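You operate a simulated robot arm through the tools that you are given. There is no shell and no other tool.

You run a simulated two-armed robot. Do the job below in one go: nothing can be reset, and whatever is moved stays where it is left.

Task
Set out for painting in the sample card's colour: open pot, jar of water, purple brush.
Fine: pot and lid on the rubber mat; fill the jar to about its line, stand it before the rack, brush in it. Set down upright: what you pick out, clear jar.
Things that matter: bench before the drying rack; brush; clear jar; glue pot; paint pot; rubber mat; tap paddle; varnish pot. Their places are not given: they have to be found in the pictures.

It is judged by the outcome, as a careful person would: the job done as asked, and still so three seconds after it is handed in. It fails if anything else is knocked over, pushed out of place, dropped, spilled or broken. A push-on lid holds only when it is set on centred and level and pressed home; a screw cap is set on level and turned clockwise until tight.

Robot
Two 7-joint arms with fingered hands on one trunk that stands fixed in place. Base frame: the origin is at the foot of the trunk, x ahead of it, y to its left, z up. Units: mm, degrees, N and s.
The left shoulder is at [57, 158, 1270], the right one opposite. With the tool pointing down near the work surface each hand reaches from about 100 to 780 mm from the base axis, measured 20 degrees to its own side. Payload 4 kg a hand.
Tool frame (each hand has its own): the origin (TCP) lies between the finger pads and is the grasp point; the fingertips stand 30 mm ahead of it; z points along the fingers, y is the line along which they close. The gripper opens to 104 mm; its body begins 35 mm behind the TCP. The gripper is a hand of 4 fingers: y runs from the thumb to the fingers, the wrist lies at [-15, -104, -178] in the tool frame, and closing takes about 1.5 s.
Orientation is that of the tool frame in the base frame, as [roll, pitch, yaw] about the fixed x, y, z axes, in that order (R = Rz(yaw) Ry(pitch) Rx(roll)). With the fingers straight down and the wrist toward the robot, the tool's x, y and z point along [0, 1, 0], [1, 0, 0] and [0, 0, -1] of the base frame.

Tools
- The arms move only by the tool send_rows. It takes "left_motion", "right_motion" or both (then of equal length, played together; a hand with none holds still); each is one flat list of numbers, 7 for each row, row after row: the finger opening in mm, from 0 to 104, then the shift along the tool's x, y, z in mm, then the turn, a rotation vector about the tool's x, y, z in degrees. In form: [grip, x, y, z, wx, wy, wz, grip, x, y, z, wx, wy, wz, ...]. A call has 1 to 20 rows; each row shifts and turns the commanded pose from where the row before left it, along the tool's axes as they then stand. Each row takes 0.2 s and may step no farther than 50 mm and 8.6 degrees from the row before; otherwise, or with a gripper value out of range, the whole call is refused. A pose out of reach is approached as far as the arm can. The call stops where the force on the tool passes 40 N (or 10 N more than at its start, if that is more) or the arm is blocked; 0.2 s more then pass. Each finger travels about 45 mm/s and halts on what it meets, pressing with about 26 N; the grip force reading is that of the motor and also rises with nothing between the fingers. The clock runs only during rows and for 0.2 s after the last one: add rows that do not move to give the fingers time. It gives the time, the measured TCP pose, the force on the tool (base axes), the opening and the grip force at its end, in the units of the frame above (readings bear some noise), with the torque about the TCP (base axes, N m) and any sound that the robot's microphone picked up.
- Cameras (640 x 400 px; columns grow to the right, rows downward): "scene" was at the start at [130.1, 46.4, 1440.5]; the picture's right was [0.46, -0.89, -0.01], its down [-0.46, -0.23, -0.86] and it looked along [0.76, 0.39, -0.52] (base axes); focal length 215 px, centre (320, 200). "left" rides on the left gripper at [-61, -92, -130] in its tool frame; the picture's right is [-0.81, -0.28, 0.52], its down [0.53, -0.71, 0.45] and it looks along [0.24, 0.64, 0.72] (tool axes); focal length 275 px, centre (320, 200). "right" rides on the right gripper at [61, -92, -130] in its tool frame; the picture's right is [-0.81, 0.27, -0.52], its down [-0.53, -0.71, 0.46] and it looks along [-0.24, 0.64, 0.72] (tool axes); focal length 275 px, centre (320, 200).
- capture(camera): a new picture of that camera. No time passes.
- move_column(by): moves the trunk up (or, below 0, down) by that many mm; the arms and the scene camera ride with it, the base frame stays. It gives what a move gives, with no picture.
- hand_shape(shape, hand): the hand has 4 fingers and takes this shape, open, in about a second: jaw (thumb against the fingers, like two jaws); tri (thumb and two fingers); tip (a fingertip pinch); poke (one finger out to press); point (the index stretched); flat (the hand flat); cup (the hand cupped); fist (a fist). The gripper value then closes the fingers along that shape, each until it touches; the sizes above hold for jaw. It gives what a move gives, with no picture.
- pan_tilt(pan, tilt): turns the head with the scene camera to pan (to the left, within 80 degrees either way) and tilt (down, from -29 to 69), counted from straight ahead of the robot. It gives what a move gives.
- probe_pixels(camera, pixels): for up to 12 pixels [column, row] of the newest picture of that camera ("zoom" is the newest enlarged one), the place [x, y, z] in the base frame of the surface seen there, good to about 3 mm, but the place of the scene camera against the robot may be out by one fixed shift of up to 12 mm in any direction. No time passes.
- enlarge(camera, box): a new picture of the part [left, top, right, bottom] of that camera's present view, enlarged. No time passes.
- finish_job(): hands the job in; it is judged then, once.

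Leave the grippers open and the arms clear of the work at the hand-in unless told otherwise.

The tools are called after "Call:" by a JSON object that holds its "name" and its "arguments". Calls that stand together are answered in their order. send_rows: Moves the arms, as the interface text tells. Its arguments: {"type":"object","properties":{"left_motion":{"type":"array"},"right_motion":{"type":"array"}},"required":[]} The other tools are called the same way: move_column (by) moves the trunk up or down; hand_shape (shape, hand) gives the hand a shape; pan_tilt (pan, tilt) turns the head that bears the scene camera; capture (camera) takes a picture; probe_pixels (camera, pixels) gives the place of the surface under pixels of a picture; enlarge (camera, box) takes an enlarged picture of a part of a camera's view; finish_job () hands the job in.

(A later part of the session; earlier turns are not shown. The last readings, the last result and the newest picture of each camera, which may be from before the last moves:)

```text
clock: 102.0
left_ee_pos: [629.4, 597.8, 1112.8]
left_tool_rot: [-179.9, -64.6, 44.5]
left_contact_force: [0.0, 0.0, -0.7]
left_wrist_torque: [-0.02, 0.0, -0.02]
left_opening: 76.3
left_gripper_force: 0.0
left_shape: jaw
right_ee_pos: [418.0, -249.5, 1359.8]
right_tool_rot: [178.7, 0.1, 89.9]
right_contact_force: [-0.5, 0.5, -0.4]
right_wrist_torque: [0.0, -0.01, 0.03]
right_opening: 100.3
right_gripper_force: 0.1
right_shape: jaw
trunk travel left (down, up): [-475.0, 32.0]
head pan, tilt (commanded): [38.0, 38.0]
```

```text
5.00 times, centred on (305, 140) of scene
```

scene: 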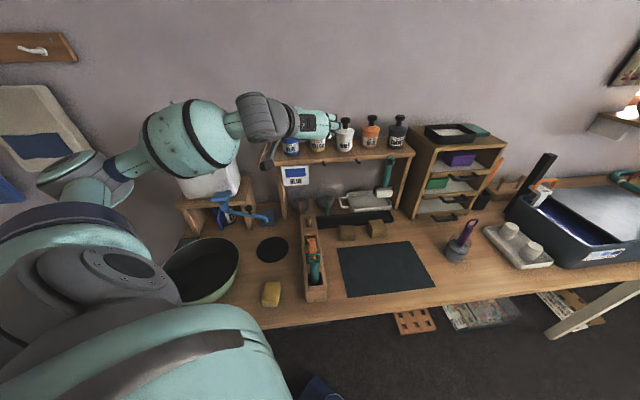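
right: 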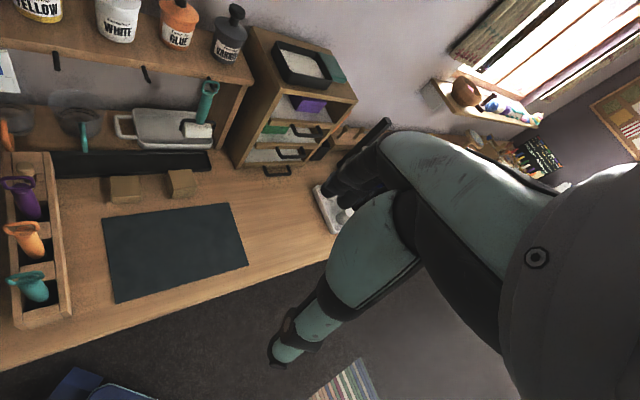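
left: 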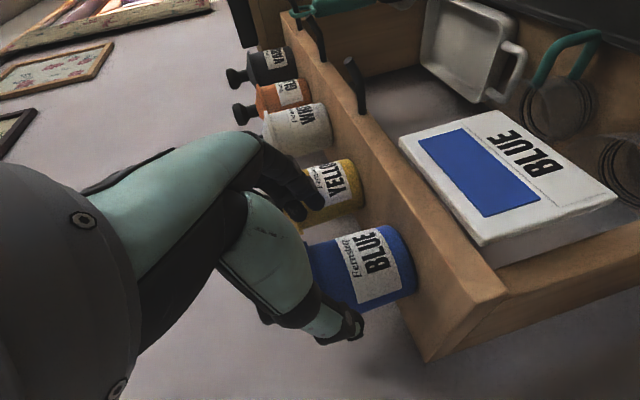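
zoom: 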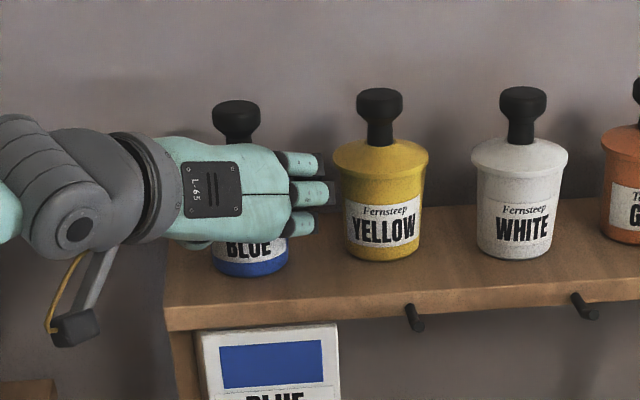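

No contact and nothing disturbed. Closing on the pot body.

Call:
{"name": "send_rows", "arguments": {"left_motion": [68, 0, 0, 0, 0, 0, 0, 60, 0, 0, 0, 0, 0, 0, 52, 0, 0, 0, 0, 0, 0, 45, 0, 0, 0, 0, 0, 0, 38, 0, 0, 0, 0, 0, 0, 38, 0, 0, 0, 0, 0, 0, 38, 0, 0, 0, 0, 0, 0]}}

Call:
{"name": "enlarge", "arguments": {"camera": "left", "box": [230, 130, 430, 350]}}

Call:
{"name": "enlarge", "arguments": {"camera": "scene", "box": [260, 100, 350, 180]}}

```text
clock: 103.6
left_ee_pos: [631.5, 598.2, 1114.3]
left_tool_rot: [-179.8, -64.6, 44.6]
left_contact_force: [-0.2, -0.6, -0.1]
left_wrist_torque: [0.02, 0.06, 0.01]
left_opening: 52.5
left_gripper_force: 25.9
left_shape: jaw
right_ee_pos: [417.5, -249.8, 1360.4]
right_tool_rot: [178.6, 0.1, 89.8]
right_contact_force: [0.6, -0.8, -0.4]
right_wrist_torque: [0.01, 0.0, -0.01]
right_opening: 100.4
right_gripper_force: 0.2
right_shape: jaw
trunk travel left (down, up): [-475.0, 32.0]
head pan, tilt (commanded): [38.0, 38.0]
```

```text
1.82 times, centred on (330, 240) of left
```

zoom: 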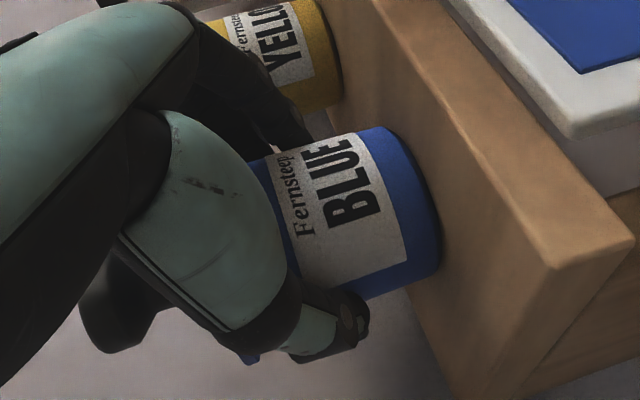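

```text
5.00 times, centred on (305, 140) of scene
```

zoom: 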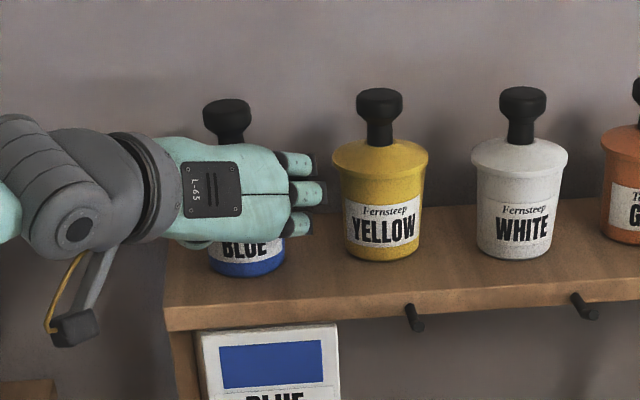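

Gripped at 52.5 mm. The pot shifted only slightly. Lifting 10 mm, then 20 more.

Call:
{"name": "send_rows", "arguments": {"left_motion": [30, 4.5, 0, -2.1, 0, 0, 0, 30, 4.5, 0, -2.1, 0, 0, 0, 30, 9, 0, -4.3, 0, 0, 0, 30, 9, 0, -4.3, 0, 0, 0, 30, 0, 0, 0, 0, 0, 0]}}

Call:
{"name": "enlarge", "arguments": {"camera": "left", "box": [230, 130, 430, 350]}}

Call:
{"name": "enlarge", "arguments": {"camera": "scene", "box": [260, 100, 350, 180]}}

```text
clock: 104.8
left_ee_pos: [630.4, 598.8, 1145.0]
left_tool_rot: [-179.9, -64.8, 44.6]
left_contact_force: [-1.3, 0.8, -1.8]
left_wrist_torque: [-0.02, -0.02, -0.06]
left_opening: 52.3
left_gripper_force: 26.1
left_shape: jaw
right_ee_pos: [418.4, -249.5, 1359.8]
right_tool_rot: [178.6, 0.1, 90.0]
right_contact_force: [0.5, -0.9, 0.3]
right_wrist_torque: [0.0, 0.02, -0.04]
right_opening: 100.7
right_gripper_force: 0.0
right_shape: jaw
trunk travel left (down, up): [-475.0, 32.0]
head pan, tilt (commanded): [38.0, 38.0]
```

```text
1.82 times, centred on (330, 240) of left
```

zoom: 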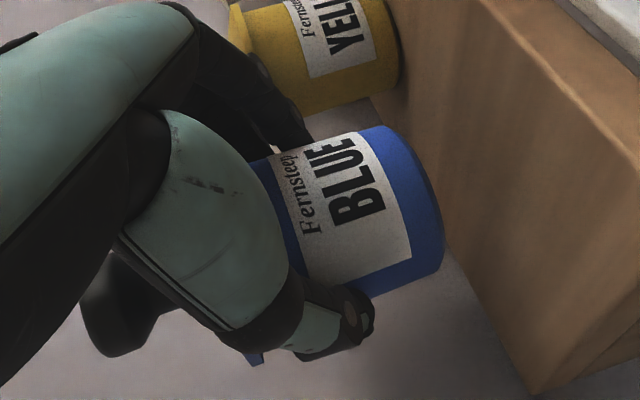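

```text
5.00 times, centred on (305, 140) of scene
```

zoom: 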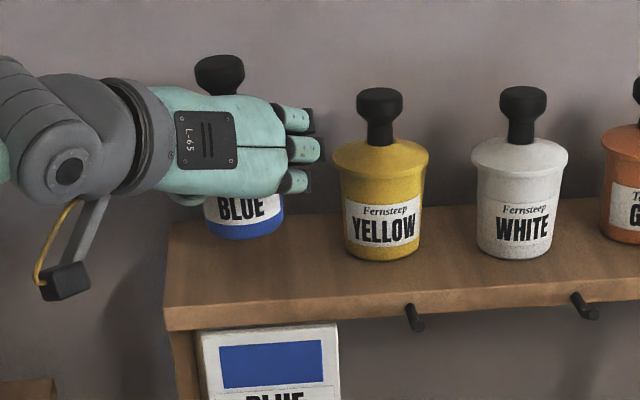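

The pot is free of the shelf. Pulling it straight back 180 mm off the shelf.

Call:
{"name": "send_rows", "arguments": {"left_motion": [30, -8, 0, -17, 0, 0, 0, 30, -15.5, 0, -32.4, 0, 0, 0, 30, -15.5, 0, -32.4, 0, 0, 0, 30, -15.5, 0, -32.4, 0, 0, 0, 30, -15.5, 0, -32.4, 0, 0, 0, 30, -8, 0, -17, 0, 0, 0, 30, 0, 0, 0, 0, 0, 0]}}

Call:
{"name": "capture", "arguments": {"camera": "left"}}

Call:
{"name": "capture", "arguments": {"camera": "scene"}}

```text
clock: 106.4
left_ee_pos: [502.5, 471.7, 1143.7]
left_tool_rot: [179.8, -64.6, 45.0]
left_contact_force: [-0.3, 1.1, -2.5]
left_wrist_torque: [-0.01, 0.04, 0.03]
left_opening: 52.2
left_gripper_force: 26.4
left_shape: jaw
right_ee_pos: [418.8, -248.3, 1360.5]
right_tool_rot: [178.6, 0.1, 89.9]
right_contact_force: [-1.0, -0.4, -0.2]
right_wrist_torque: [-0.01, -0.03, 0.0]
right_opening: 100.5
right_gripper_force: 0.1
right_shape: jaw
trunk travel left (down, up): [-475.0, 32.0]
head pan, tilt (commanded): [38.0, 38.0]
```

```text
taken
```

left: 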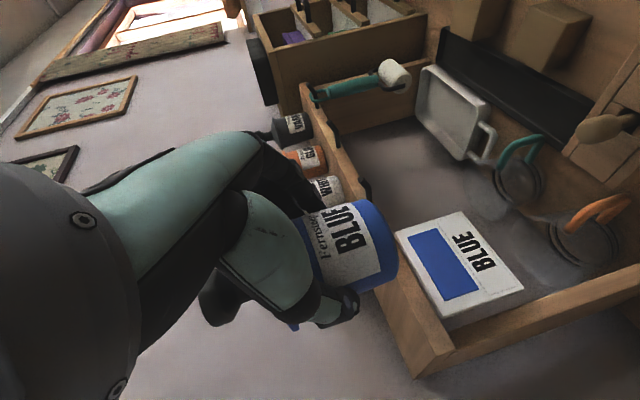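

```text
taken
```

scene: 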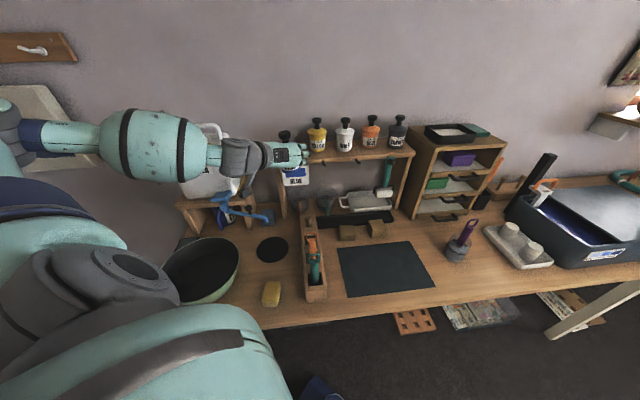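

Carrying the pot at height over to above the mat.

Call:
{"name": "send_rows", "arguments": {"left_motion": [30, -4.2, 17, -8.9, 0, 0, 0, 30, -8.4, 34, -17.7, 0, 0, 0, 30, -8.4, 34, -17.7, 0, 0, 0, 30, -8.4, 34, -17.7, 0, 0, 0, 30, -8.4, 34, -17.7, 0, 0, 0, 30, -8.4, 34, -17.7, 0, 0, 0, 30, -8.4, 34, -17.7, 0, 0, 0, 30, -8.4, 34, -17.7, 0, 0, 0, 30, -4.2, 17, -8.9, 0, 0, 0, 30, 0, 0, 0, 4.6, 0, -2.2, 30, 0, 0, 0, 4.6, 0, -2.2, 30, 0, 0, 0, 0, 0, 0]}}

Call:
{"name": "capture", "arguments": {"camera": "left"}}

Call:
{"name": "capture", "arguments": {"camera": "scene"}}

```text
clock: 109.0
left_ee_pos: [578.9, 166.7, 1140.6]
left_tool_rot: [179.8, -64.7, 55.2]
left_contact_force: [0.7, 0.4, -2.2]
left_wrist_torque: [-0.05, 0.03, 0.02]
left_opening: 52.2
left_gripper_force: 25.4
left_shape: jaw
right_ee_pos: [418.6, -248.4, 1360.3]
right_tool_rot: [178.6, 0.1, 89.9]
right_contact_force: [-0.5, 0.2, -0.6]
right_wrist_torque: [-0.03, -0.04, 0.03]
right_opening: 100.3
right_gripper_force: 0.0
right_shape: jaw
trunk travel left (down, up): [-475.0, 32.0]
head pan, tilt (commanded): [38.0, 38.0]
```

```text
taken
```

left: 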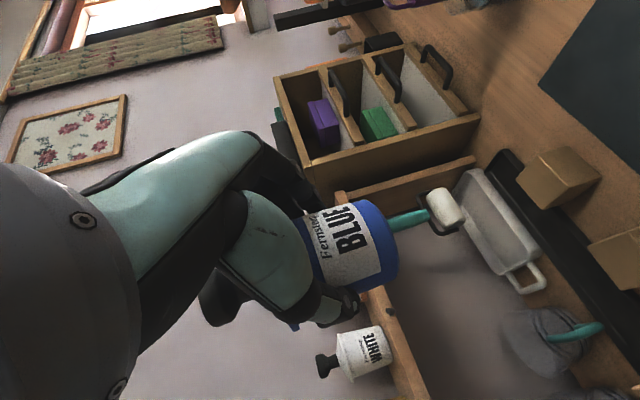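

```text
taken
```

scene: 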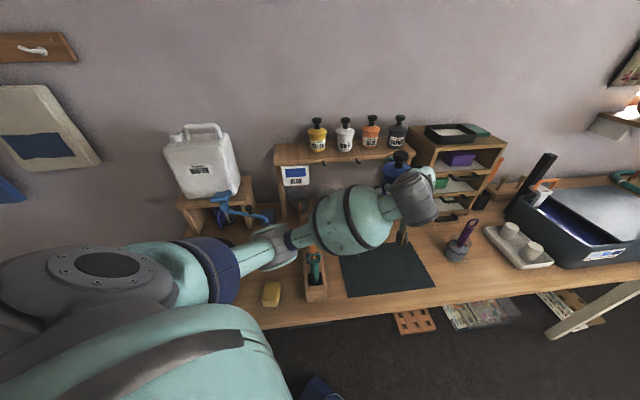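

Before lowering I check the elbow's place relative to the brush holder.

Call:
{"name": "probe_pixels", "arguments": {"camera": "scene", "pixels": [[270, 245], [285, 255], [260, 260], [290, 235], [325, 220], [350, 215], [300, 240], [245, 262], [310, 245], [395, 170], [410, 195], [402, 240]]}}

Call:
{"name": "enlarge", "arguments": {"camera": "scene", "box": [230, 130, 460, 310]}}

```text
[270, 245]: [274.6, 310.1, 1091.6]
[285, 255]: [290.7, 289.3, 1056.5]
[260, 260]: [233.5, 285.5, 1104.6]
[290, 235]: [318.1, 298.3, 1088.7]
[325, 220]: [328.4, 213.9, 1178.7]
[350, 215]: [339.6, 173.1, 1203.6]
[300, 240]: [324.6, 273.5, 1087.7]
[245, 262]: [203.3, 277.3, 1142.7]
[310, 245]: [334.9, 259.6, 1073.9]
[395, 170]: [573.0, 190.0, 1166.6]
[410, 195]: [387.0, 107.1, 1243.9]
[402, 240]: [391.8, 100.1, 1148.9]
```

```text
2.22 times, centred on (345, 220) of scene
```

zoom: 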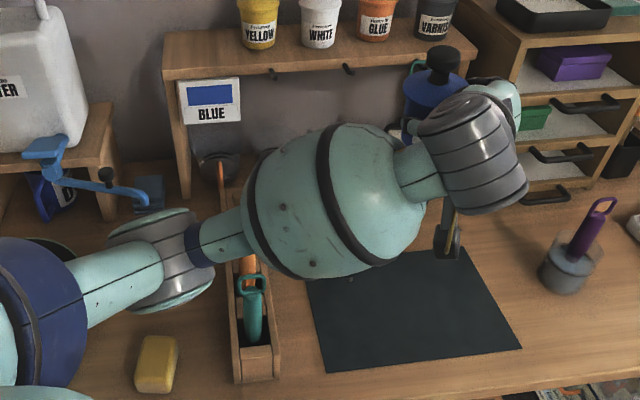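

Elbow is well to the side of the brushes. Lowering the pot by the arm, 160 mm first.

Call:
{"name": "send_rows", "arguments": {"left_motion": [30, -18, 0, 8.5, 0, 0, 0, 30, -32, 0, 15.1, 0, 0, 0, 30, -36.2, 0, 17.1, 0, 0, 0, 30, -36.2, 0, 17.1, 0, 0, 0, 30, -22, 0, 10.4, 0, 0, 0, 30, 0, 0, 0, 0, 0, 0]}}

Call:
{"name": "enlarge", "arguments": {"camera": "scene", "box": [230, 130, 460, 310]}}

Call:
{"name": "capture", "arguments": {"camera": "left"}}

```text
clock: 110.4
left_ee_pos: [579.1, 166.2, 983.4]
left_tool_rot: [179.7, -64.7, 55.3]
left_contact_force: [0.1, -0.1, -0.7]
left_wrist_torque: [-0.03, 0.04, 0.0]
left_opening: 52.2
left_gripper_force: 26.1
left_shape: jaw
right_ee_pos: [418.4, -250.4, 1359.7]
right_tool_rot: [178.6, 0.1, 89.9]
right_contact_force: [-0.2, 0.6, 0.2]
right_wrist_torque: [-0.02, 0.02, 0.01]
right_opening: 100.5
right_gripper_force: 0.0
right_shape: jaw
trunk travel left (down, up): [-475.0, 32.0]
head pan, tilt (commanded): [38.0, 38.0]
```

```text
2.22 times, centred on (345, 220) of scene
```

zoom: 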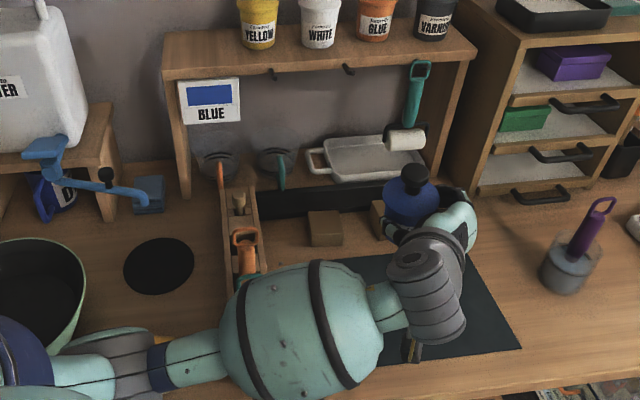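

```text
taken
```

left: 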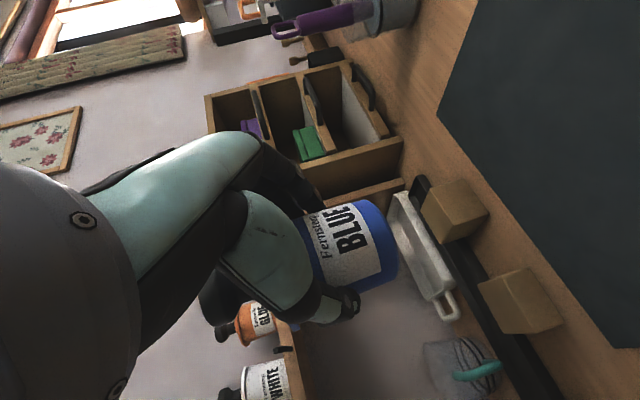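

Checking the forearm's clearance to the teal brush at this height.

Call:
{"name": "probe_pixels", "arguments": {"camera": "zoom", "pixels": [[240, 300], [270, 275], [225, 340], [300, 330], [345, 290], [200, 355], [160, 350], [120, 350], [250, 380], [370, 300], [430, 300], [245, 250]]}}

```text
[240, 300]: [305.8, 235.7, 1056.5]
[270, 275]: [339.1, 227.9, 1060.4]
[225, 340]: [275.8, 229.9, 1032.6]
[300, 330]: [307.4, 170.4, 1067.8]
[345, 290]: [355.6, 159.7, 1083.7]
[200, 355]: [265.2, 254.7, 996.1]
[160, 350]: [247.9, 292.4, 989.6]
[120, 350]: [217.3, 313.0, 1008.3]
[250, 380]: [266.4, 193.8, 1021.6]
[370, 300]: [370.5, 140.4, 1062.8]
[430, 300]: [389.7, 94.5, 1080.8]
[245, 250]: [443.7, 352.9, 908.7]
```

About 60 mm clearance. Lowering another 110 mm.

Call:
{"name": "send_rows", "arguments": {"left_motion": [30, -18, 0, 8.5, 0, 0, 0, 30, -30, 0, 14.2, 0, 0, 0, 30, -30, 0, 14.2, 0, 0, 0, 30, -22, 0, 10.4, 0, 0, 0, 30, 0, 0, 0, 0, 0, 0]}}

Call:
{"name": "enlarge", "arguments": {"camera": "scene", "box": [230, 130, 460, 310]}}

Call:
{"name": "capture", "arguments": {"camera": "left"}}

```text
clock: 111.6
left_ee_pos: [580.9, 168.4, 870.8]
left_tool_rot: [179.9, -64.7, 55.1]
left_contact_force: [-0.8, -0.5, -3.3]
left_wrist_torque: [0.0, 0.03, -0.02]
left_opening: 51.5
left_gripper_force: 25.7
left_shape: jaw
right_ee_pos: [418.0, -249.5, 1359.9]
right_tool_rot: [178.6, 0.1, 89.9]
right_contact_force: [-0.2, -0.8, -0.1]
right_wrist_torque: [0.01, -0.02, 0.01]
right_opening: 100.6
right_gripper_force: 0.1
right_shape: jaw
trunk travel left (down, up): [-475.0, 32.0]
head pan, tilt (commanded): [38.0, 38.0]
```

```text
2.22 times, centred on (345, 220) of scene
```

zoom: 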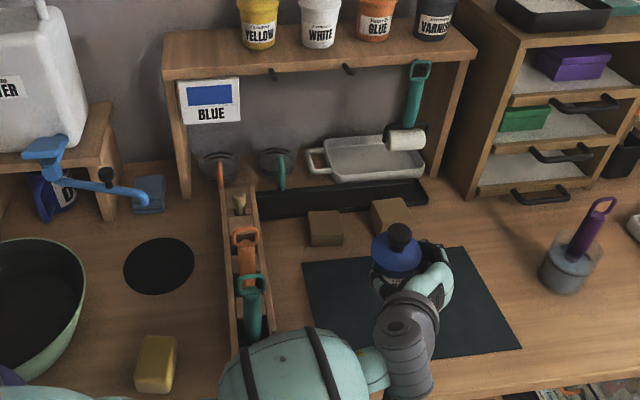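

```text
taken
```

left: 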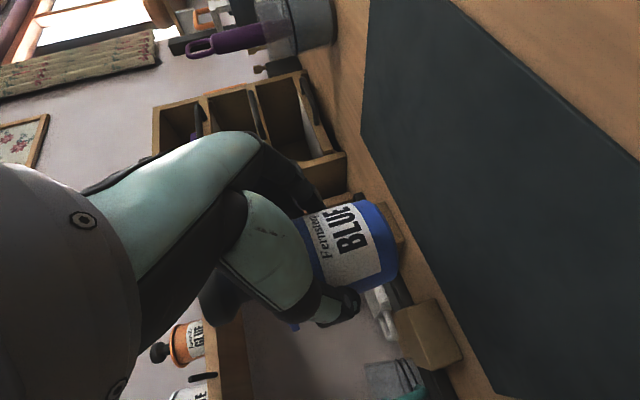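

Pot base about 58 mm over the mat at (591,183). Lowering 52 mm more.

Call:
{"name": "send_rows", "arguments": {"left_motion": [30, -14, 0, 6.6, 0, 0, 0, 30, -14, 0, 6.6, 0, 0, 0, 30, -11, 0, 5.2, 0, 0, 0, 30, -8, 0, 3.8, 0, 0, 0, 30, 0, 0, 0, 0, 0, 0]}}

Call:
{"name": "enlarge", "arguments": {"camera": "scene", "box": [330, 200, 450, 300]}}

Call:
{"name": "enlarge", "arguments": {"camera": "left", "box": [240, 140, 480, 340]}}

```text
clock: 112.8
left_ee_pos: [581.9, 168.0, 819.0]
left_tool_rot: [179.8, -64.7, 55.4]
left_contact_force: [0.5, 0.3, -1.8]
left_wrist_torque: [-0.07, 0.06, 0.02]
left_opening: 52.0
left_gripper_force: 26.2
left_shape: jaw
right_ee_pos: [417.4, -248.7, 1361.4]
right_tool_rot: [178.6, 0.1, 90.0]
right_contact_force: [-1.3, 0.2, 0.4]
right_wrist_torque: [0.0, -0.03, 0.01]
right_opening: 100.3
right_gripper_force: 0.1
right_shape: jaw
trunk travel left (down, up): [-475.0, 32.0]
head pan, tilt (commanded): [38.0, 38.0]
```

```text
4.00 times, centred on (390, 250) of scene
```

zoom: 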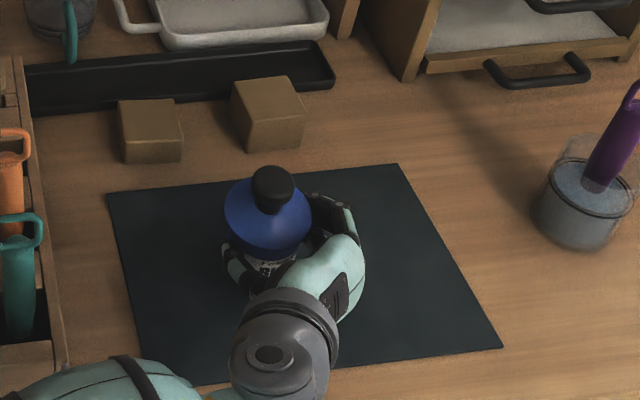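

```text
2.00 times, centred on (360, 240) of left
```

zoom: 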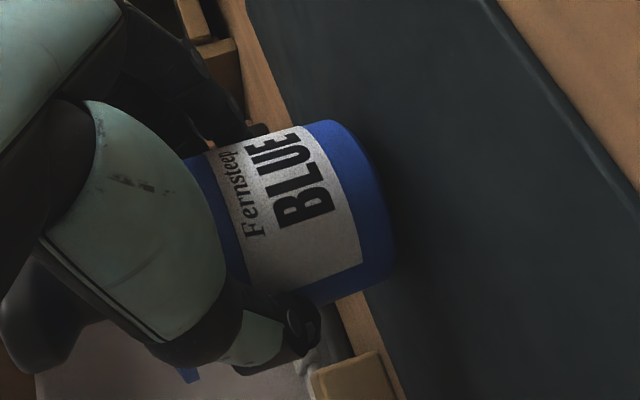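

Near contact; continuing down in 1.5 mm steps.

Call:
{"name": "send_rows", "arguments": {"left_motion": [30, -1.36, 0, 0.64, 0, 0, 0, 30, -1.36, 0, 0.64, 0, 0, 0, 30, -1.36, 0, 0.64, 0, 0, 0, 30, -1.36, 0, 0.64, 0, 0, 0, 30, 0, 0, 0, 0, 0, 0]}}

```text
clock: 114.0
left_ee_pos: [580.3, 167.0, 814.6]
left_tool_rot: [-179.9, -64.8, 55.0]
left_contact_force: [-0.1, 0.4, -1.4]
left_wrist_torque: [0.03, 0.04, 0.02]
left_opening: 51.9
left_gripper_force: 26.4
left_shape: jaw
right_ee_pos: [419.1, -248.6, 1360.0]
right_tool_rot: [178.6, 0.0, 89.9]
right_contact_force: [-0.2, -0.4, 0.7]
right_wrist_torque: [0.03, 0.0, -0.01]
right_opening: 100.5
right_gripper_force: 0.0
right_shape: jaw
trunk travel left (down, up): [-475.0, 32.0]
head pan, tilt (commanded): [38.0, 38.0]
```

Call:
{"name": "send_rows", "arguments": {"left_motion": [30, -1.36, 0, 0.64, 0, 0, 0, 30, -1.36, 0, 0.64, 0, 0, 0, 30, 0, 0, 0, 0, 0, 0]}}

```text
clock: 114.8
left_ee_pos: [581.4, 166.1, 812.1]
left_tool_rot: [179.4, -64.8, 55.6]
left_contact_force: [3.6, 0.0, 5.6]
left_wrist_torque: [0.06, -0.09, -0.06]
left_opening: 51.9
left_gripper_force: 25.9
left_shape: jaw
right_ee_pos: [419.0, -247.9, 1360.9]
right_tool_rot: [178.6, 0.2, 89.9]
right_contact_force: [0.1, 0.5, -0.3]
right_wrist_torque: [0.01, 0.01, 0.01]
right_opening: 100.4
right_gripper_force: 0.0
right_shape: jaw
trunk travel left (down, up): [-475.0, 32.0]
head pan, tilt (commanded): [38.0, 38.0]
```

The pot touches the mat (≈7 N). I'll open slightly so it settles flat, then look.

Call:
{"name": "send_rows", "arguments": {"left_motion": [55, 0, 0, 0, 0, 0, 0, 60, 0, 0, 0, 0, 0, 0, 66, 0, 0, 0, 0, 0, 0, 70, 0, 0, 0, 0, 0, 0, 72, 0, 0, 0, 0, 0, 0]}}

Call:
{"name": "enlarge", "arguments": {"camera": "scene", "box": [350, 210, 420, 270]}}

Call:
{"name": "enlarge", "arguments": {"camera": "left", "box": [240, 140, 480, 340]}}

```text
clock: 116.0
left_ee_pos: [581.1, 166.3, 810.6]
left_tool_rot: [179.6, -64.7, 55.5]
left_contact_force: [-0.5, 0.2, 0.8]
left_wrist_torque: [0.05, -0.03, -0.01]
left_opening: 71.6
left_gripper_force: 0.1
left_shape: jaw
right_ee_pos: [418.9, -249.1, 1360.4]
right_tool_rot: [178.6, 0.1, 89.9]
right_contact_force: [-0.3, 0.9, -0.7]
right_wrist_torque: [0.01, 0.0, -0.01]
right_opening: 100.3
right_gripper_force: 0.1
right_shape: jaw
trunk travel left (down, up): [-475.0, 32.0]
head pan, tilt (commanded): [38.0, 38.0]
```

```text
6.67 times, centred on (385, 240) of scene
```

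zoom: 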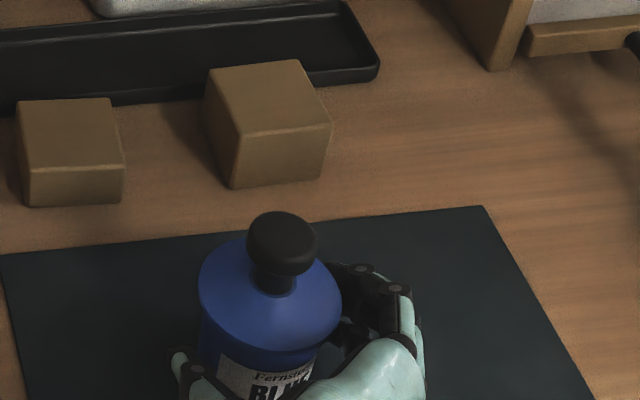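

```text
2.00 times, centred on (360, 240) of left
```

zoom: 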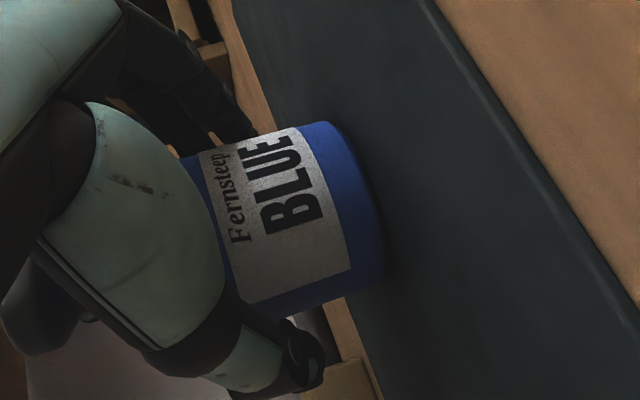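

The pot stands flat on the mat. Now measure the knob's place with the scene view (corrected by +10 in z, −2 in y).

Call:
{"name": "enlarge", "arguments": {"camera": "scene", "box": [350, 210, 420, 270]}}

Call:
{"name": "probe_pixels", "arguments": {"camera": "zoom", "pixels": [[282, 222], [282, 245], [282, 265], [272, 285], [250, 245], [315, 245], [285, 330], [215, 300], [335, 300], [270, 345], [225, 270], [280, 235]]}}

```text
6.67 times, centred on (385, 240) of scene
```

zoom: 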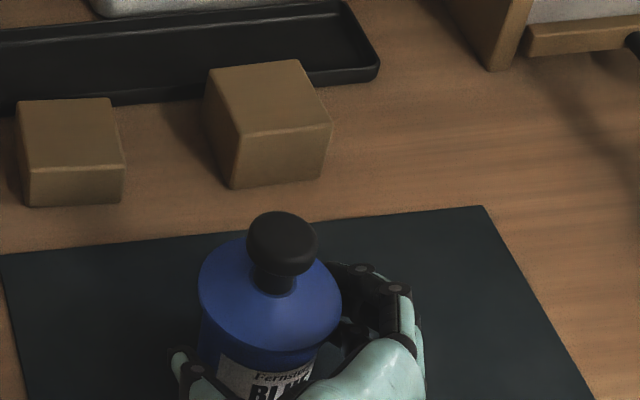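

```text
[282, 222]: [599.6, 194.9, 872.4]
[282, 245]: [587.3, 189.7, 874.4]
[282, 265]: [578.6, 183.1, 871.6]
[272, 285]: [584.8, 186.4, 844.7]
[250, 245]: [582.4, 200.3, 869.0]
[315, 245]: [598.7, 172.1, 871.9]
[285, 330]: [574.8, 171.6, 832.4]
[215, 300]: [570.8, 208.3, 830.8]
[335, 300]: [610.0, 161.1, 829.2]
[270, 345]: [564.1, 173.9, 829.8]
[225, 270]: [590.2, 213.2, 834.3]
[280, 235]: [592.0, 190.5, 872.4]
```

I'll probe the left hand's parts near the pot to plan where the right hand may come down.

Call:
{"name": "probe_pixels", "arguments": {"camera": "zoom", "pixels": [[380, 355], [410, 320], [400, 290], [362, 270], [345, 290], [185, 360], [195, 380], [350, 385], [420, 370], [330, 390]]}}

Call:
{"name": "enlarge", "arguments": {"camera": "scene", "box": [330, 220, 430, 320]}}

Call:
{"name": "probe_pixels", "arguments": {"camera": "zoom", "pixels": [[360, 170], [330, 200], [380, 200], [300, 260], [320, 300], [290, 330], [345, 240], [300, 225], [260, 200], [215, 175], [270, 290], [340, 330]]}}

```text
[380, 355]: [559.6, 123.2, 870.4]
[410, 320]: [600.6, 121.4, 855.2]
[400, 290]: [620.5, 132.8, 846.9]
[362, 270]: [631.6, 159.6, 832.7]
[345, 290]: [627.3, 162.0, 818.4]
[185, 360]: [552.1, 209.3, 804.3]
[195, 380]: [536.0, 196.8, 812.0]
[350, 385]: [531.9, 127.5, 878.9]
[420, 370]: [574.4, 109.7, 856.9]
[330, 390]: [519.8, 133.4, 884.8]
```

```text
4.00 times, centred on (380, 270) of scene
```

zoom: 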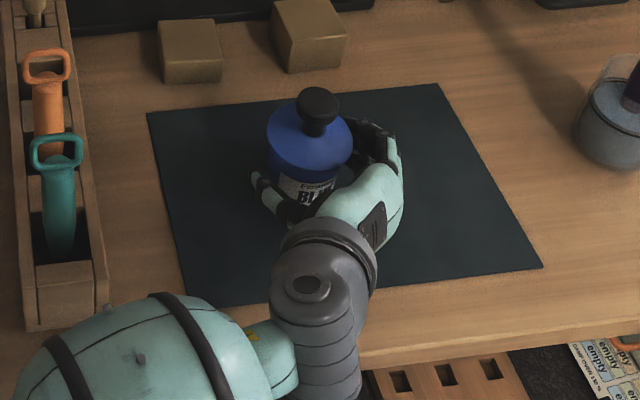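

```text
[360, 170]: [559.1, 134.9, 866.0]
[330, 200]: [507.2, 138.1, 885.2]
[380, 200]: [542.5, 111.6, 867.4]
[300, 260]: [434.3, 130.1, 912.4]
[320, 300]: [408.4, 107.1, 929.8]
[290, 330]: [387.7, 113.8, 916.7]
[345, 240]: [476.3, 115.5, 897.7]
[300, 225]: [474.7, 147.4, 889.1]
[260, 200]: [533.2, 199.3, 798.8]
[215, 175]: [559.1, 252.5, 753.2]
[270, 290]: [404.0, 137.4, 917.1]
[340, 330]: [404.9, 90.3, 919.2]
```

The left hand's back is at z≈880–890 in front of the pot; I'll bring the right hand in from the right-front, turned 35°. First, regrip the pot body with the left hand to hold it steady.

Call:
{"name": "send_rows", "arguments": {"left_motion": [62, 0, 0, 0, 0, 0, 0, 54, 0, 0, 0, 0, 0, 0, 46, 0, 0, 0, 0, 0, 0, 38, 0, 0, 0, 0, 0, 0, 32, 0, 0, 0, 0, 0, 0, 32, 0, 0, 0, 0, 0, 0]}}

Call:
{"name": "enlarge", "arguments": {"camera": "scene", "box": [350, 210, 420, 270]}}

Call:
{"name": "probe_pixels", "arguments": {"camera": "zoom", "pixels": [[282, 222], [282, 245], [250, 245], [315, 245], [215, 300], [335, 300], [225, 270], [280, 235]]}}

```text
clock: 117.4
left_ee_pos: [581.1, 165.4, 811.0]
left_tool_rot: [-180.0, -64.7, 55.0]
left_contact_force: [-0.9, 0.1, 1.0]
left_wrist_torque: [0.0, 0.04, 0.0]
left_opening: 51.3
left_gripper_force: 26.4
left_shape: jaw
right_ee_pos: [418.3, -249.4, 1360.3]
right_tool_rot: [178.5, 0.1, 89.9]
right_contact_force: [0.1, -0.3, 1.2]
right_wrist_torque: [0.0, 0.0, -0.06]
right_opening: 100.5
right_gripper_force: 0.1
right_shape: jaw
trunk travel left (down, up): [-475.0, 32.0]
head pan, tilt (commanded): [38.0, 38.0]
```

```text
6.67 times, centred on (385, 240) of scene
```

zoom: 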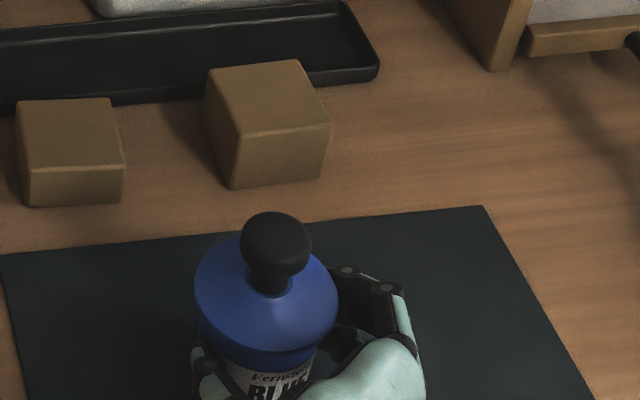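

```text
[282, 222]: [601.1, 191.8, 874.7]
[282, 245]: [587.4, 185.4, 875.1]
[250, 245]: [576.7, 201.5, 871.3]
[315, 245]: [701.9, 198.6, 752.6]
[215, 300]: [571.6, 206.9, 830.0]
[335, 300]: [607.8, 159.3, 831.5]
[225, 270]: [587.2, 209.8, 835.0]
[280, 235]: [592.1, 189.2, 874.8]
```

The pot is held (51 mm, 26 N). Now the right hand moves to above the knob, at height, turning 35° on the way.

Call:
{"name": "send_rows", "arguments": {"right_motion": [100, 39.5, 15.5, 19.1, 0, 0, 0, 100, 39.5, 15.5, 19.1, 0, 0, 0, 100, 39.5, 15.5, 19.1, 0, 0, 0, 90, 39.5, 15.5, 19.1, 0, 0, 0, 80, 39.5, 15.5, 19.1, 0, 0, 0, 70, 39.5, 15.5, 19.1, 0, 0, 0, 62, 39.5, 15.5, 19.1, 0, 0, 0, 62, 39.5, 15.5, 19.1, 0, 0, 0, 62, 39.5, 15.5, 19.1, 0, 0, 0, 62, 39.5, 15.5, 19.1, 0, 0, 0, 62, 39.5, 15.5, 19.1, 0, 0, 0, 62, 0, 0, 0, 0, 0, -7, 62, 0, 0, 0, 0, 0, -7, 62, 0, 0, 0, 0, 0, -7, 62, 0, 0, 0, 0, 0, -7, 62, 0, 0, 0, 0, 0, -7, 62, 0, 0, 0, 0, 0, 0]}}

Call:
{"name": "capture", "arguments": {"camera": "right"}}

Call:
{"name": "capture", "arguments": {"camera": "scene"}}

```text
clock: 121.0
left_ee_pos: [580.5, 165.3, 810.6]
left_tool_rot: [179.7, -64.7, 55.3]
left_contact_force: [0.8, -0.3, 0.4]
left_wrist_torque: [0.05, 0.05, 0.01]
left_opening: 51.5
left_gripper_force: 25.8
left_shape: jaw
right_ee_pos: [594.5, 186.3, 1155.0]
right_tool_rot: [178.8, 1.0, 125.2]
right_contact_force: [-0.5, 0.2, -0.6]
right_wrist_torque: [-0.01, -0.02, 0.02]
right_opening: 62.2
right_gripper_force: 0.0
right_shape: jaw
trunk travel left (down, up): [-475.0, 32.0]
head pan, tilt (commanded): [38.0, 38.0]
```

```text
taken
```

right: 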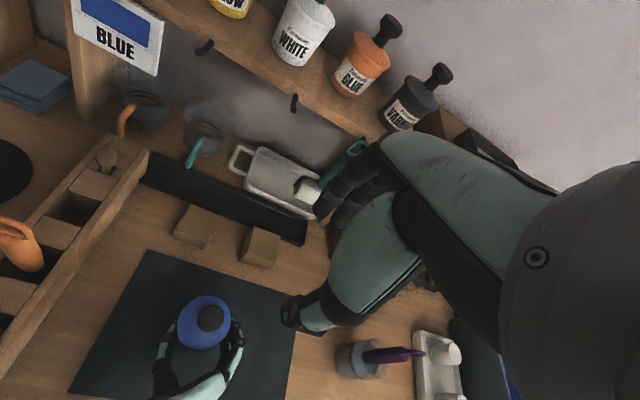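

```text
taken
```

scene: 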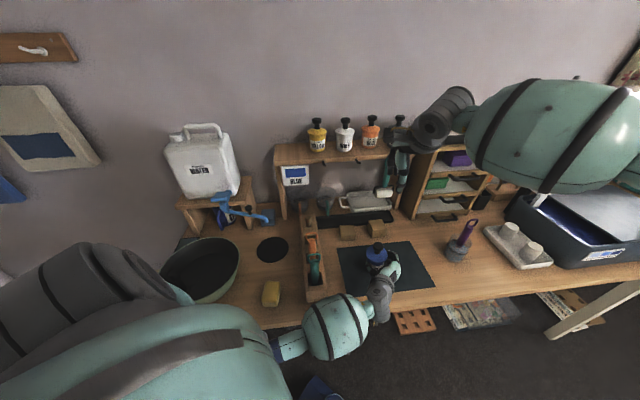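

The right wrist camera sees the pot lid from above. Zoom and probe the knob and lid edge there.

Call:
{"name": "enlarge", "arguments": {"camera": "right", "box": [150, 270, 270, 370]}}

Call:
{"name": "probe_pixels", "arguments": {"camera": "zoom", "pixels": [[322, 190], [290, 190], [358, 190], [322, 160], [322, 222], [200, 200], [300, 290], [400, 220], [270, 120], [340, 110], [240, 280], [390, 160]]}}

```text
4.00 times, centred on (210, 320) of right
```

zoom: 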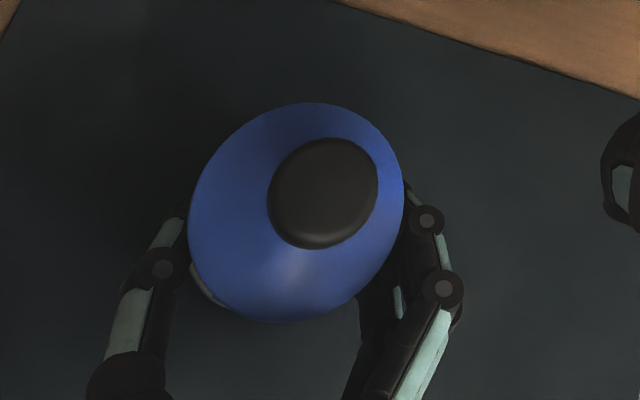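

```text
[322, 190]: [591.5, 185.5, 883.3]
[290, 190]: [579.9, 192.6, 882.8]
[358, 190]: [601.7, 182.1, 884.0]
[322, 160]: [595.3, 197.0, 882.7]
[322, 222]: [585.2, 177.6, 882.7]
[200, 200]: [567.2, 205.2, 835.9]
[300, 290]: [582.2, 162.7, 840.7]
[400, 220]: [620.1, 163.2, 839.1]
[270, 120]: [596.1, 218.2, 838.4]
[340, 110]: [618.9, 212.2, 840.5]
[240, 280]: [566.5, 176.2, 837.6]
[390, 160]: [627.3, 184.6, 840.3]
```

Knob centre is about (591, 187), top z 883. The right tool is tilted 1.5°, so I'll square it up, centre it and go down 200 mm.

Call:
{"name": "send_rows", "arguments": {"right_motion": [62, 2, -2.5, 0, 1.2, 0.95, 0, 62, 0, 0, 40, 0, 0, 0, 62, 0, 0, 45, 0, 0, 0, 62, 0, 0, 45, 0, 0, 0, 62, 0, 0, 45, 0, 0, 0, 62, 0, 0, 25, 0, 0, 0, 62, 0, 0, 0, 0, 0, 0]}}

Call:
{"name": "capture", "arguments": {"camera": "right"}}

Call:
{"name": "enlarge", "arguments": {"camera": "scene", "box": [330, 170, 450, 280]}}

```text
clock: 122.6
left_ee_pos: [581.4, 166.4, 811.0]
left_tool_rot: [179.6, -64.7, 55.5]
left_contact_force: [-1.4, -0.1, 1.5]
left_wrist_torque: [0.01, 0.03, -0.03]
left_opening: 51.1
left_gripper_force: 25.9
left_shape: jaw
right_ee_pos: [592.0, 186.9, 953.3]
right_tool_rot: [-180.0, -0.2, 125.0]
right_contact_force: [-0.2, 0.1, -0.3]
right_wrist_torque: [-0.03, -0.01, -0.02]
right_opening: 62.6
right_gripper_force: 0.1
right_shape: jaw
trunk travel left (down, up): [-475.0, 32.0]
head pan, tilt (commanded): [38.0, 38.0]
```

```text
taken
```

right: 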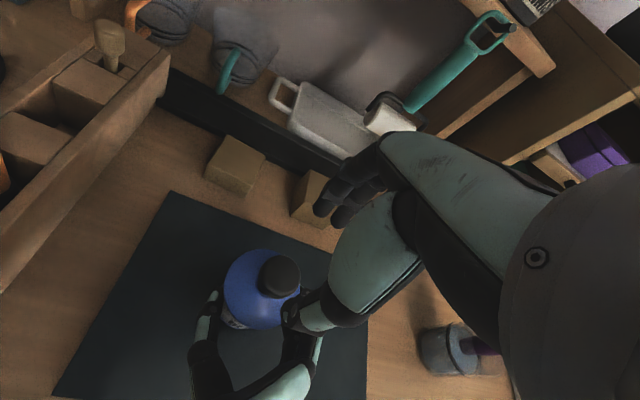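

```text
3.64 times, centred on (390, 225) of scene
```

zoom: 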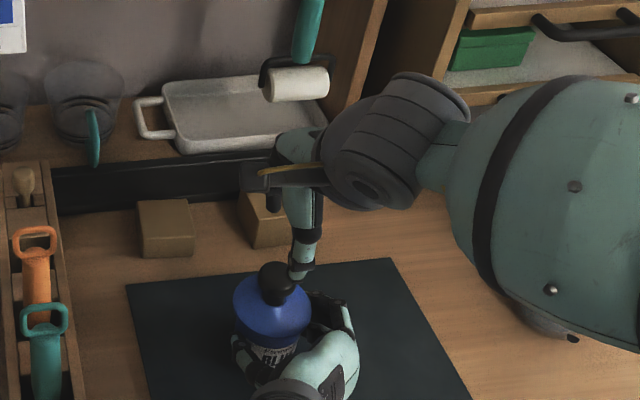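

Aligned: the knob shows at (280,272) as expected. I'll turn the right hand back 10° for more room to the left palm, narrow to 52 mm, and descend 40 mm.

Call:
{"name": "send_rows", "arguments": {"right_motion": [56, 0, 0, 0, 0, 0, 5, 52, 0, 0, 0, 0, 0, 5, 52, 0, 0, 20, 0, 0, 0, 52, 0, 0, 20, 0, 0, 0, 52, 0, 0, 0, 0, 0, 0]}}

Call:
{"name": "enlarge", "arguments": {"camera": "right", "box": [190, 200, 410, 380]}}

Call:
{"name": "enlarge", "arguments": {"camera": "scene", "box": [350, 200, 420, 260]}}

```text
clock: 123.8
left_ee_pos: [580.7, 165.9, 809.8]
left_tool_rot: [179.7, -64.7, 55.4]
left_contact_force: [-0.5, -0.4, 0.5]
left_wrist_torque: [0.05, 0.06, 0.01]
left_opening: 51.2
left_gripper_force: 26.2
left_shape: jaw
right_ee_pos: [590.4, 187.4, 914.5]
right_tool_rot: [-179.9, -0.2, 114.9]
right_contact_force: [0.0, 0.1, -0.4]
right_wrist_torque: [-0.03, 0.01, 0.02]
right_opening: 52.7
right_gripper_force: 0.0
right_shape: jaw
trunk travel left (down, up): [-475.0, 32.0]
head pan, tilt (commanded): [38.0, 38.0]
```

```text
2.22 times, centred on (300, 290) of right
```

zoom: 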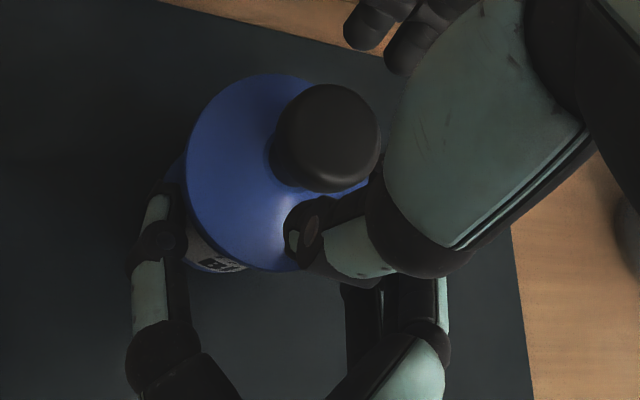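

```text
6.67 times, centred on (385, 230) of scene
```

zoom: 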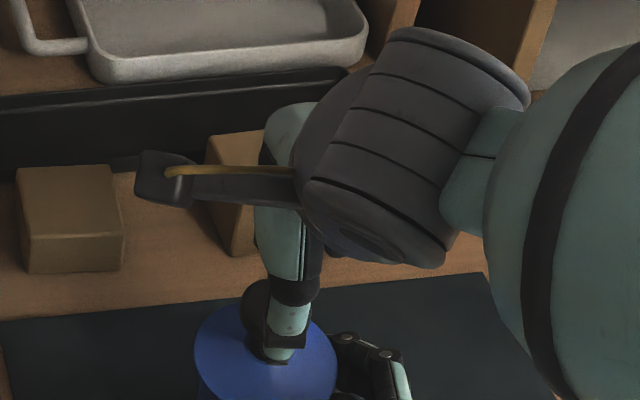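

Room looks fine. Descending 20 mm more.

Call:
{"name": "send_rows", "arguments": {"right_motion": [52, 0, 0, 10, 0, 0, 0, 52, 0, 0, 10, 0, 0, 0, 52, 0, 0, 0, 0, 0, 0]}}

Call:
{"name": "enlarge", "arguments": {"camera": "right", "box": [190, 180, 410, 360]}}

Call:
{"name": "enlarge", "arguments": {"camera": "scene", "box": [350, 210, 420, 270]}}

```text
clock: 124.6
left_ee_pos: [581.0, 166.0, 810.9]
left_tool_rot: [179.8, -64.7, 55.3]
left_contact_force: [-0.2, -0.1, 0.8]
left_wrist_torque: [0.01, 0.04, -0.02]
left_opening: 51.3
left_gripper_force: 26.3
left_shape: jaw
right_ee_pos: [592.2, 186.9, 895.7]
right_tool_rot: [-179.9, -0.1, 114.8]
right_contact_force: [0.0, -0.5, -0.5]
right_wrist_torque: [0.0, -0.03, -0.01]
right_opening: 52.3
right_gripper_force: 0.0
right_shape: jaw
trunk travel left (down, up): [-475.0, 32.0]
head pan, tilt (commanded): [38.0, 38.0]
```

```text
2.22 times, centred on (300, 270) of right
```

zoom: 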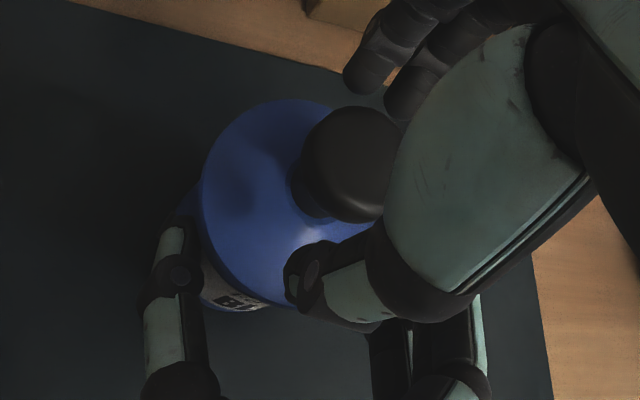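

```text
6.67 times, centred on (385, 240) of scene
```

zoom: 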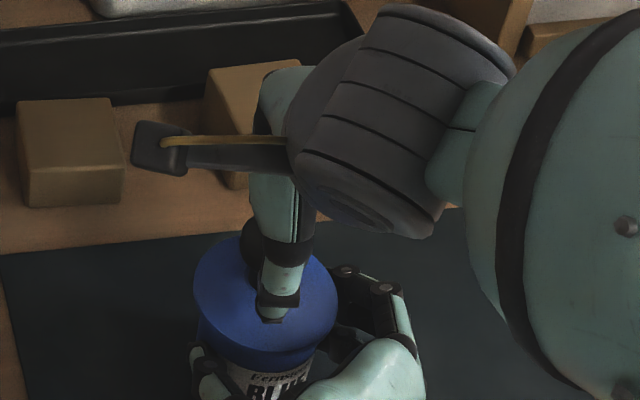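

Descending the last 14 mm.

Call:
{"name": "send_rows", "arguments": {"right_motion": [52, 0, 0, 7, 0, 0, 0, 52, 0, 0, 7, 0, 0, 0, 52, 0, 0, 0, 0, 0, 0]}}

Call:
{"name": "enlarge", "arguments": {"camera": "scene", "box": [350, 210, 420, 270]}}

Call:
{"name": "enlarge", "arguments": {"camera": "right", "box": [190, 180, 410, 360]}}

```text
clock: 125.4
left_ee_pos: [580.4, 166.3, 810.5]
left_tool_rot: [179.6, -64.7, 55.4]
left_contact_force: [-0.6, 0.5, 1.2]
left_wrist_torque: [-0.03, 0.06, 0.0]
left_opening: 51.3
left_gripper_force: 26.0
left_shape: jaw
right_ee_pos: [591.1, 186.5, 881.3]
right_tool_rot: [180.0, -0.1, 115.1]
right_contact_force: [-0.2, -0.7, -0.2]
right_wrist_torque: [0.01, -0.01, 0.0]
right_opening: 52.3
right_gripper_force: 0.1
right_shape: jaw
trunk travel left (down, up): [-475.0, 32.0]
head pan, tilt (commanded): [38.0, 38.0]
```

```text
6.67 times, centred on (385, 240) of scene
```

zoom: 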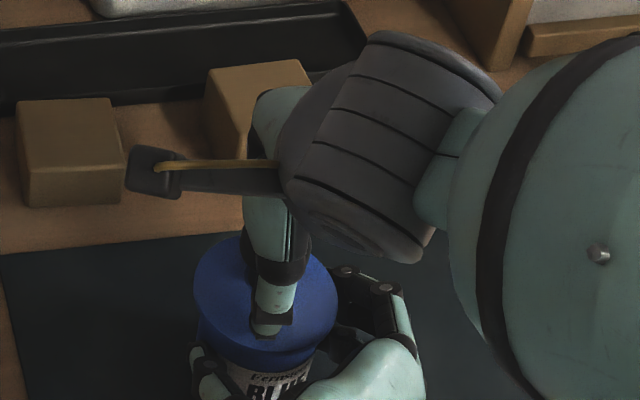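

```text
2.22 times, centred on (300, 270) of right
```

zoom: 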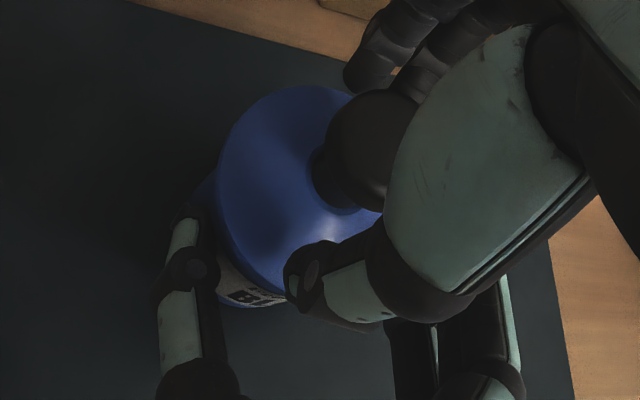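

In place around the knob, no contact. Closing the right hand on the knob.

Call:
{"name": "send_rows", "arguments": {"right_motion": [44, 0, 0, 0, 0, 0, 0, 36, 0, 0, 0, 0, 0, 0, 28, 0, 0, 0, 0, 0, 0, 20, 0, 0, 0, 0, 0, 0, 14, 0, 0, 0, 0, 0, 0, 14, 0, 0, 0, 0, 0, 0, 14, 0, 0, 0, 0, 0, 0]}}

Call:
{"name": "enlarge", "arguments": {"camera": "scene", "box": [350, 210, 420, 270]}}

Call:
{"name": "enlarge", "arguments": {"camera": "right", "box": [190, 180, 410, 360]}}

```text
clock: 127.0
left_ee_pos: [581.2, 166.4, 810.4]
left_tool_rot: [179.8, -64.6, 55.2]
left_contact_force: [-1.0, -0.5, 0.9]
left_wrist_torque: [-0.01, 0.05, 0.0]
left_opening: 51.4
left_gripper_force: 25.5
left_shape: jaw
right_ee_pos: [590.1, 188.4, 881.4]
right_tool_rot: [-179.9, -0.3, 114.9]
right_contact_force: [-0.7, 0.4, -0.4]
right_wrist_torque: [0.02, -0.01, 0.01]
right_opening: 22.6
right_gripper_force: 26.0
right_shape: jaw
trunk travel left (down, up): [-475.0, 32.0]
head pan, tilt (commanded): [38.0, 38.0]
```

```text
6.67 times, centred on (385, 240) of scene
```

zoom: 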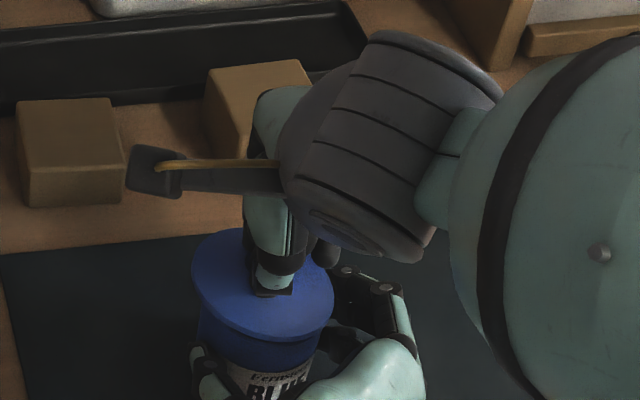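

```text
2.22 times, centred on (300, 270) of right
```

zoom: 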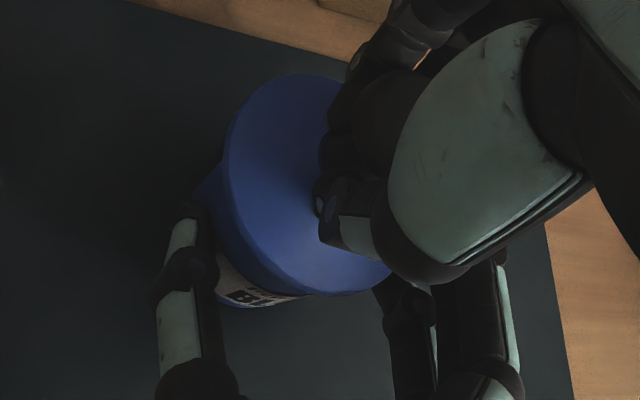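

The right hand holds the knob (22.6 mm, under the bulb). Now pulling the lid straight up in small steps while the left holds the pot.

Call:
{"name": "send_rows", "arguments": {"right_motion": [10, 0, 0, -3, 0, 0, 0, 10, 0, 0, -4, 0, 0, 0, 10, 0, 0, -5, 0, 0, 0, 10, 0, 0, 0, 0, 0, 0], "left_motion": [32, 0, 0, 0, 0, 0, 0, 32, 0, 0, 0, 0, 0, 0, 32, 0, 0, 0, 0, 0, 0, 32, 0, 0, 0, 0, 0, 0]}}

Call:
{"name": "enlarge", "arguments": {"camera": "scene", "box": [350, 210, 420, 270]}}

Call:
{"name": "enlarge", "arguments": {"camera": "right", "box": [190, 180, 410, 360]}}

```text
clock: 128.0
left_ee_pos: [580.0, 165.2, 810.7]
left_tool_rot: [179.8, -64.6, 55.2]
left_contact_force: [-0.7, 0.2, 1.5]
left_wrist_torque: [0.0, 0.1, 0.05]
left_opening: 51.5
left_gripper_force: 26.8
left_shape: jaw
right_ee_pos: [591.9, 186.9, 892.4]
right_tool_rot: [-179.9, -0.2, 114.9]
right_contact_force: [0.2, 0.0, 0.2]
right_wrist_torque: [-0.02, -0.01, 0.04]
right_opening: 22.9
right_gripper_force: 26.0
right_shape: jaw
trunk travel left (down, up): [-475.0, 32.0]
head pan, tilt (commanded): [38.0, 38.0]
```

```text
6.67 times, centred on (385, 240) of scene
```

zoom: 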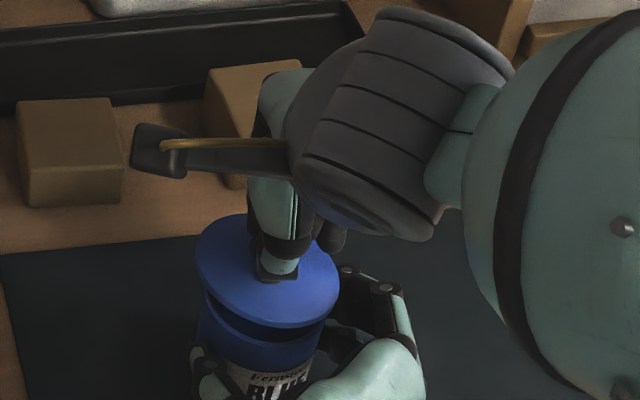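

```text
2.22 times, centred on (300, 270) of right
```

zoom: 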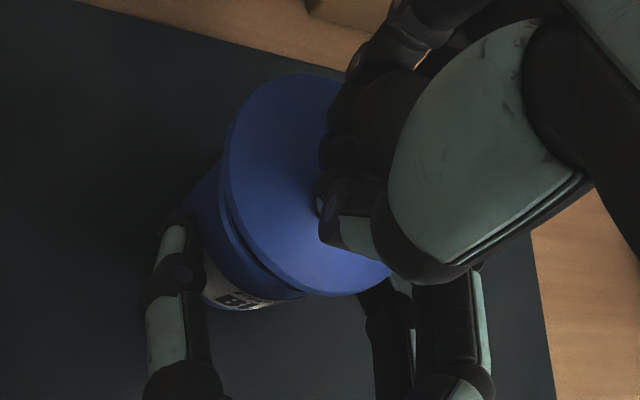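

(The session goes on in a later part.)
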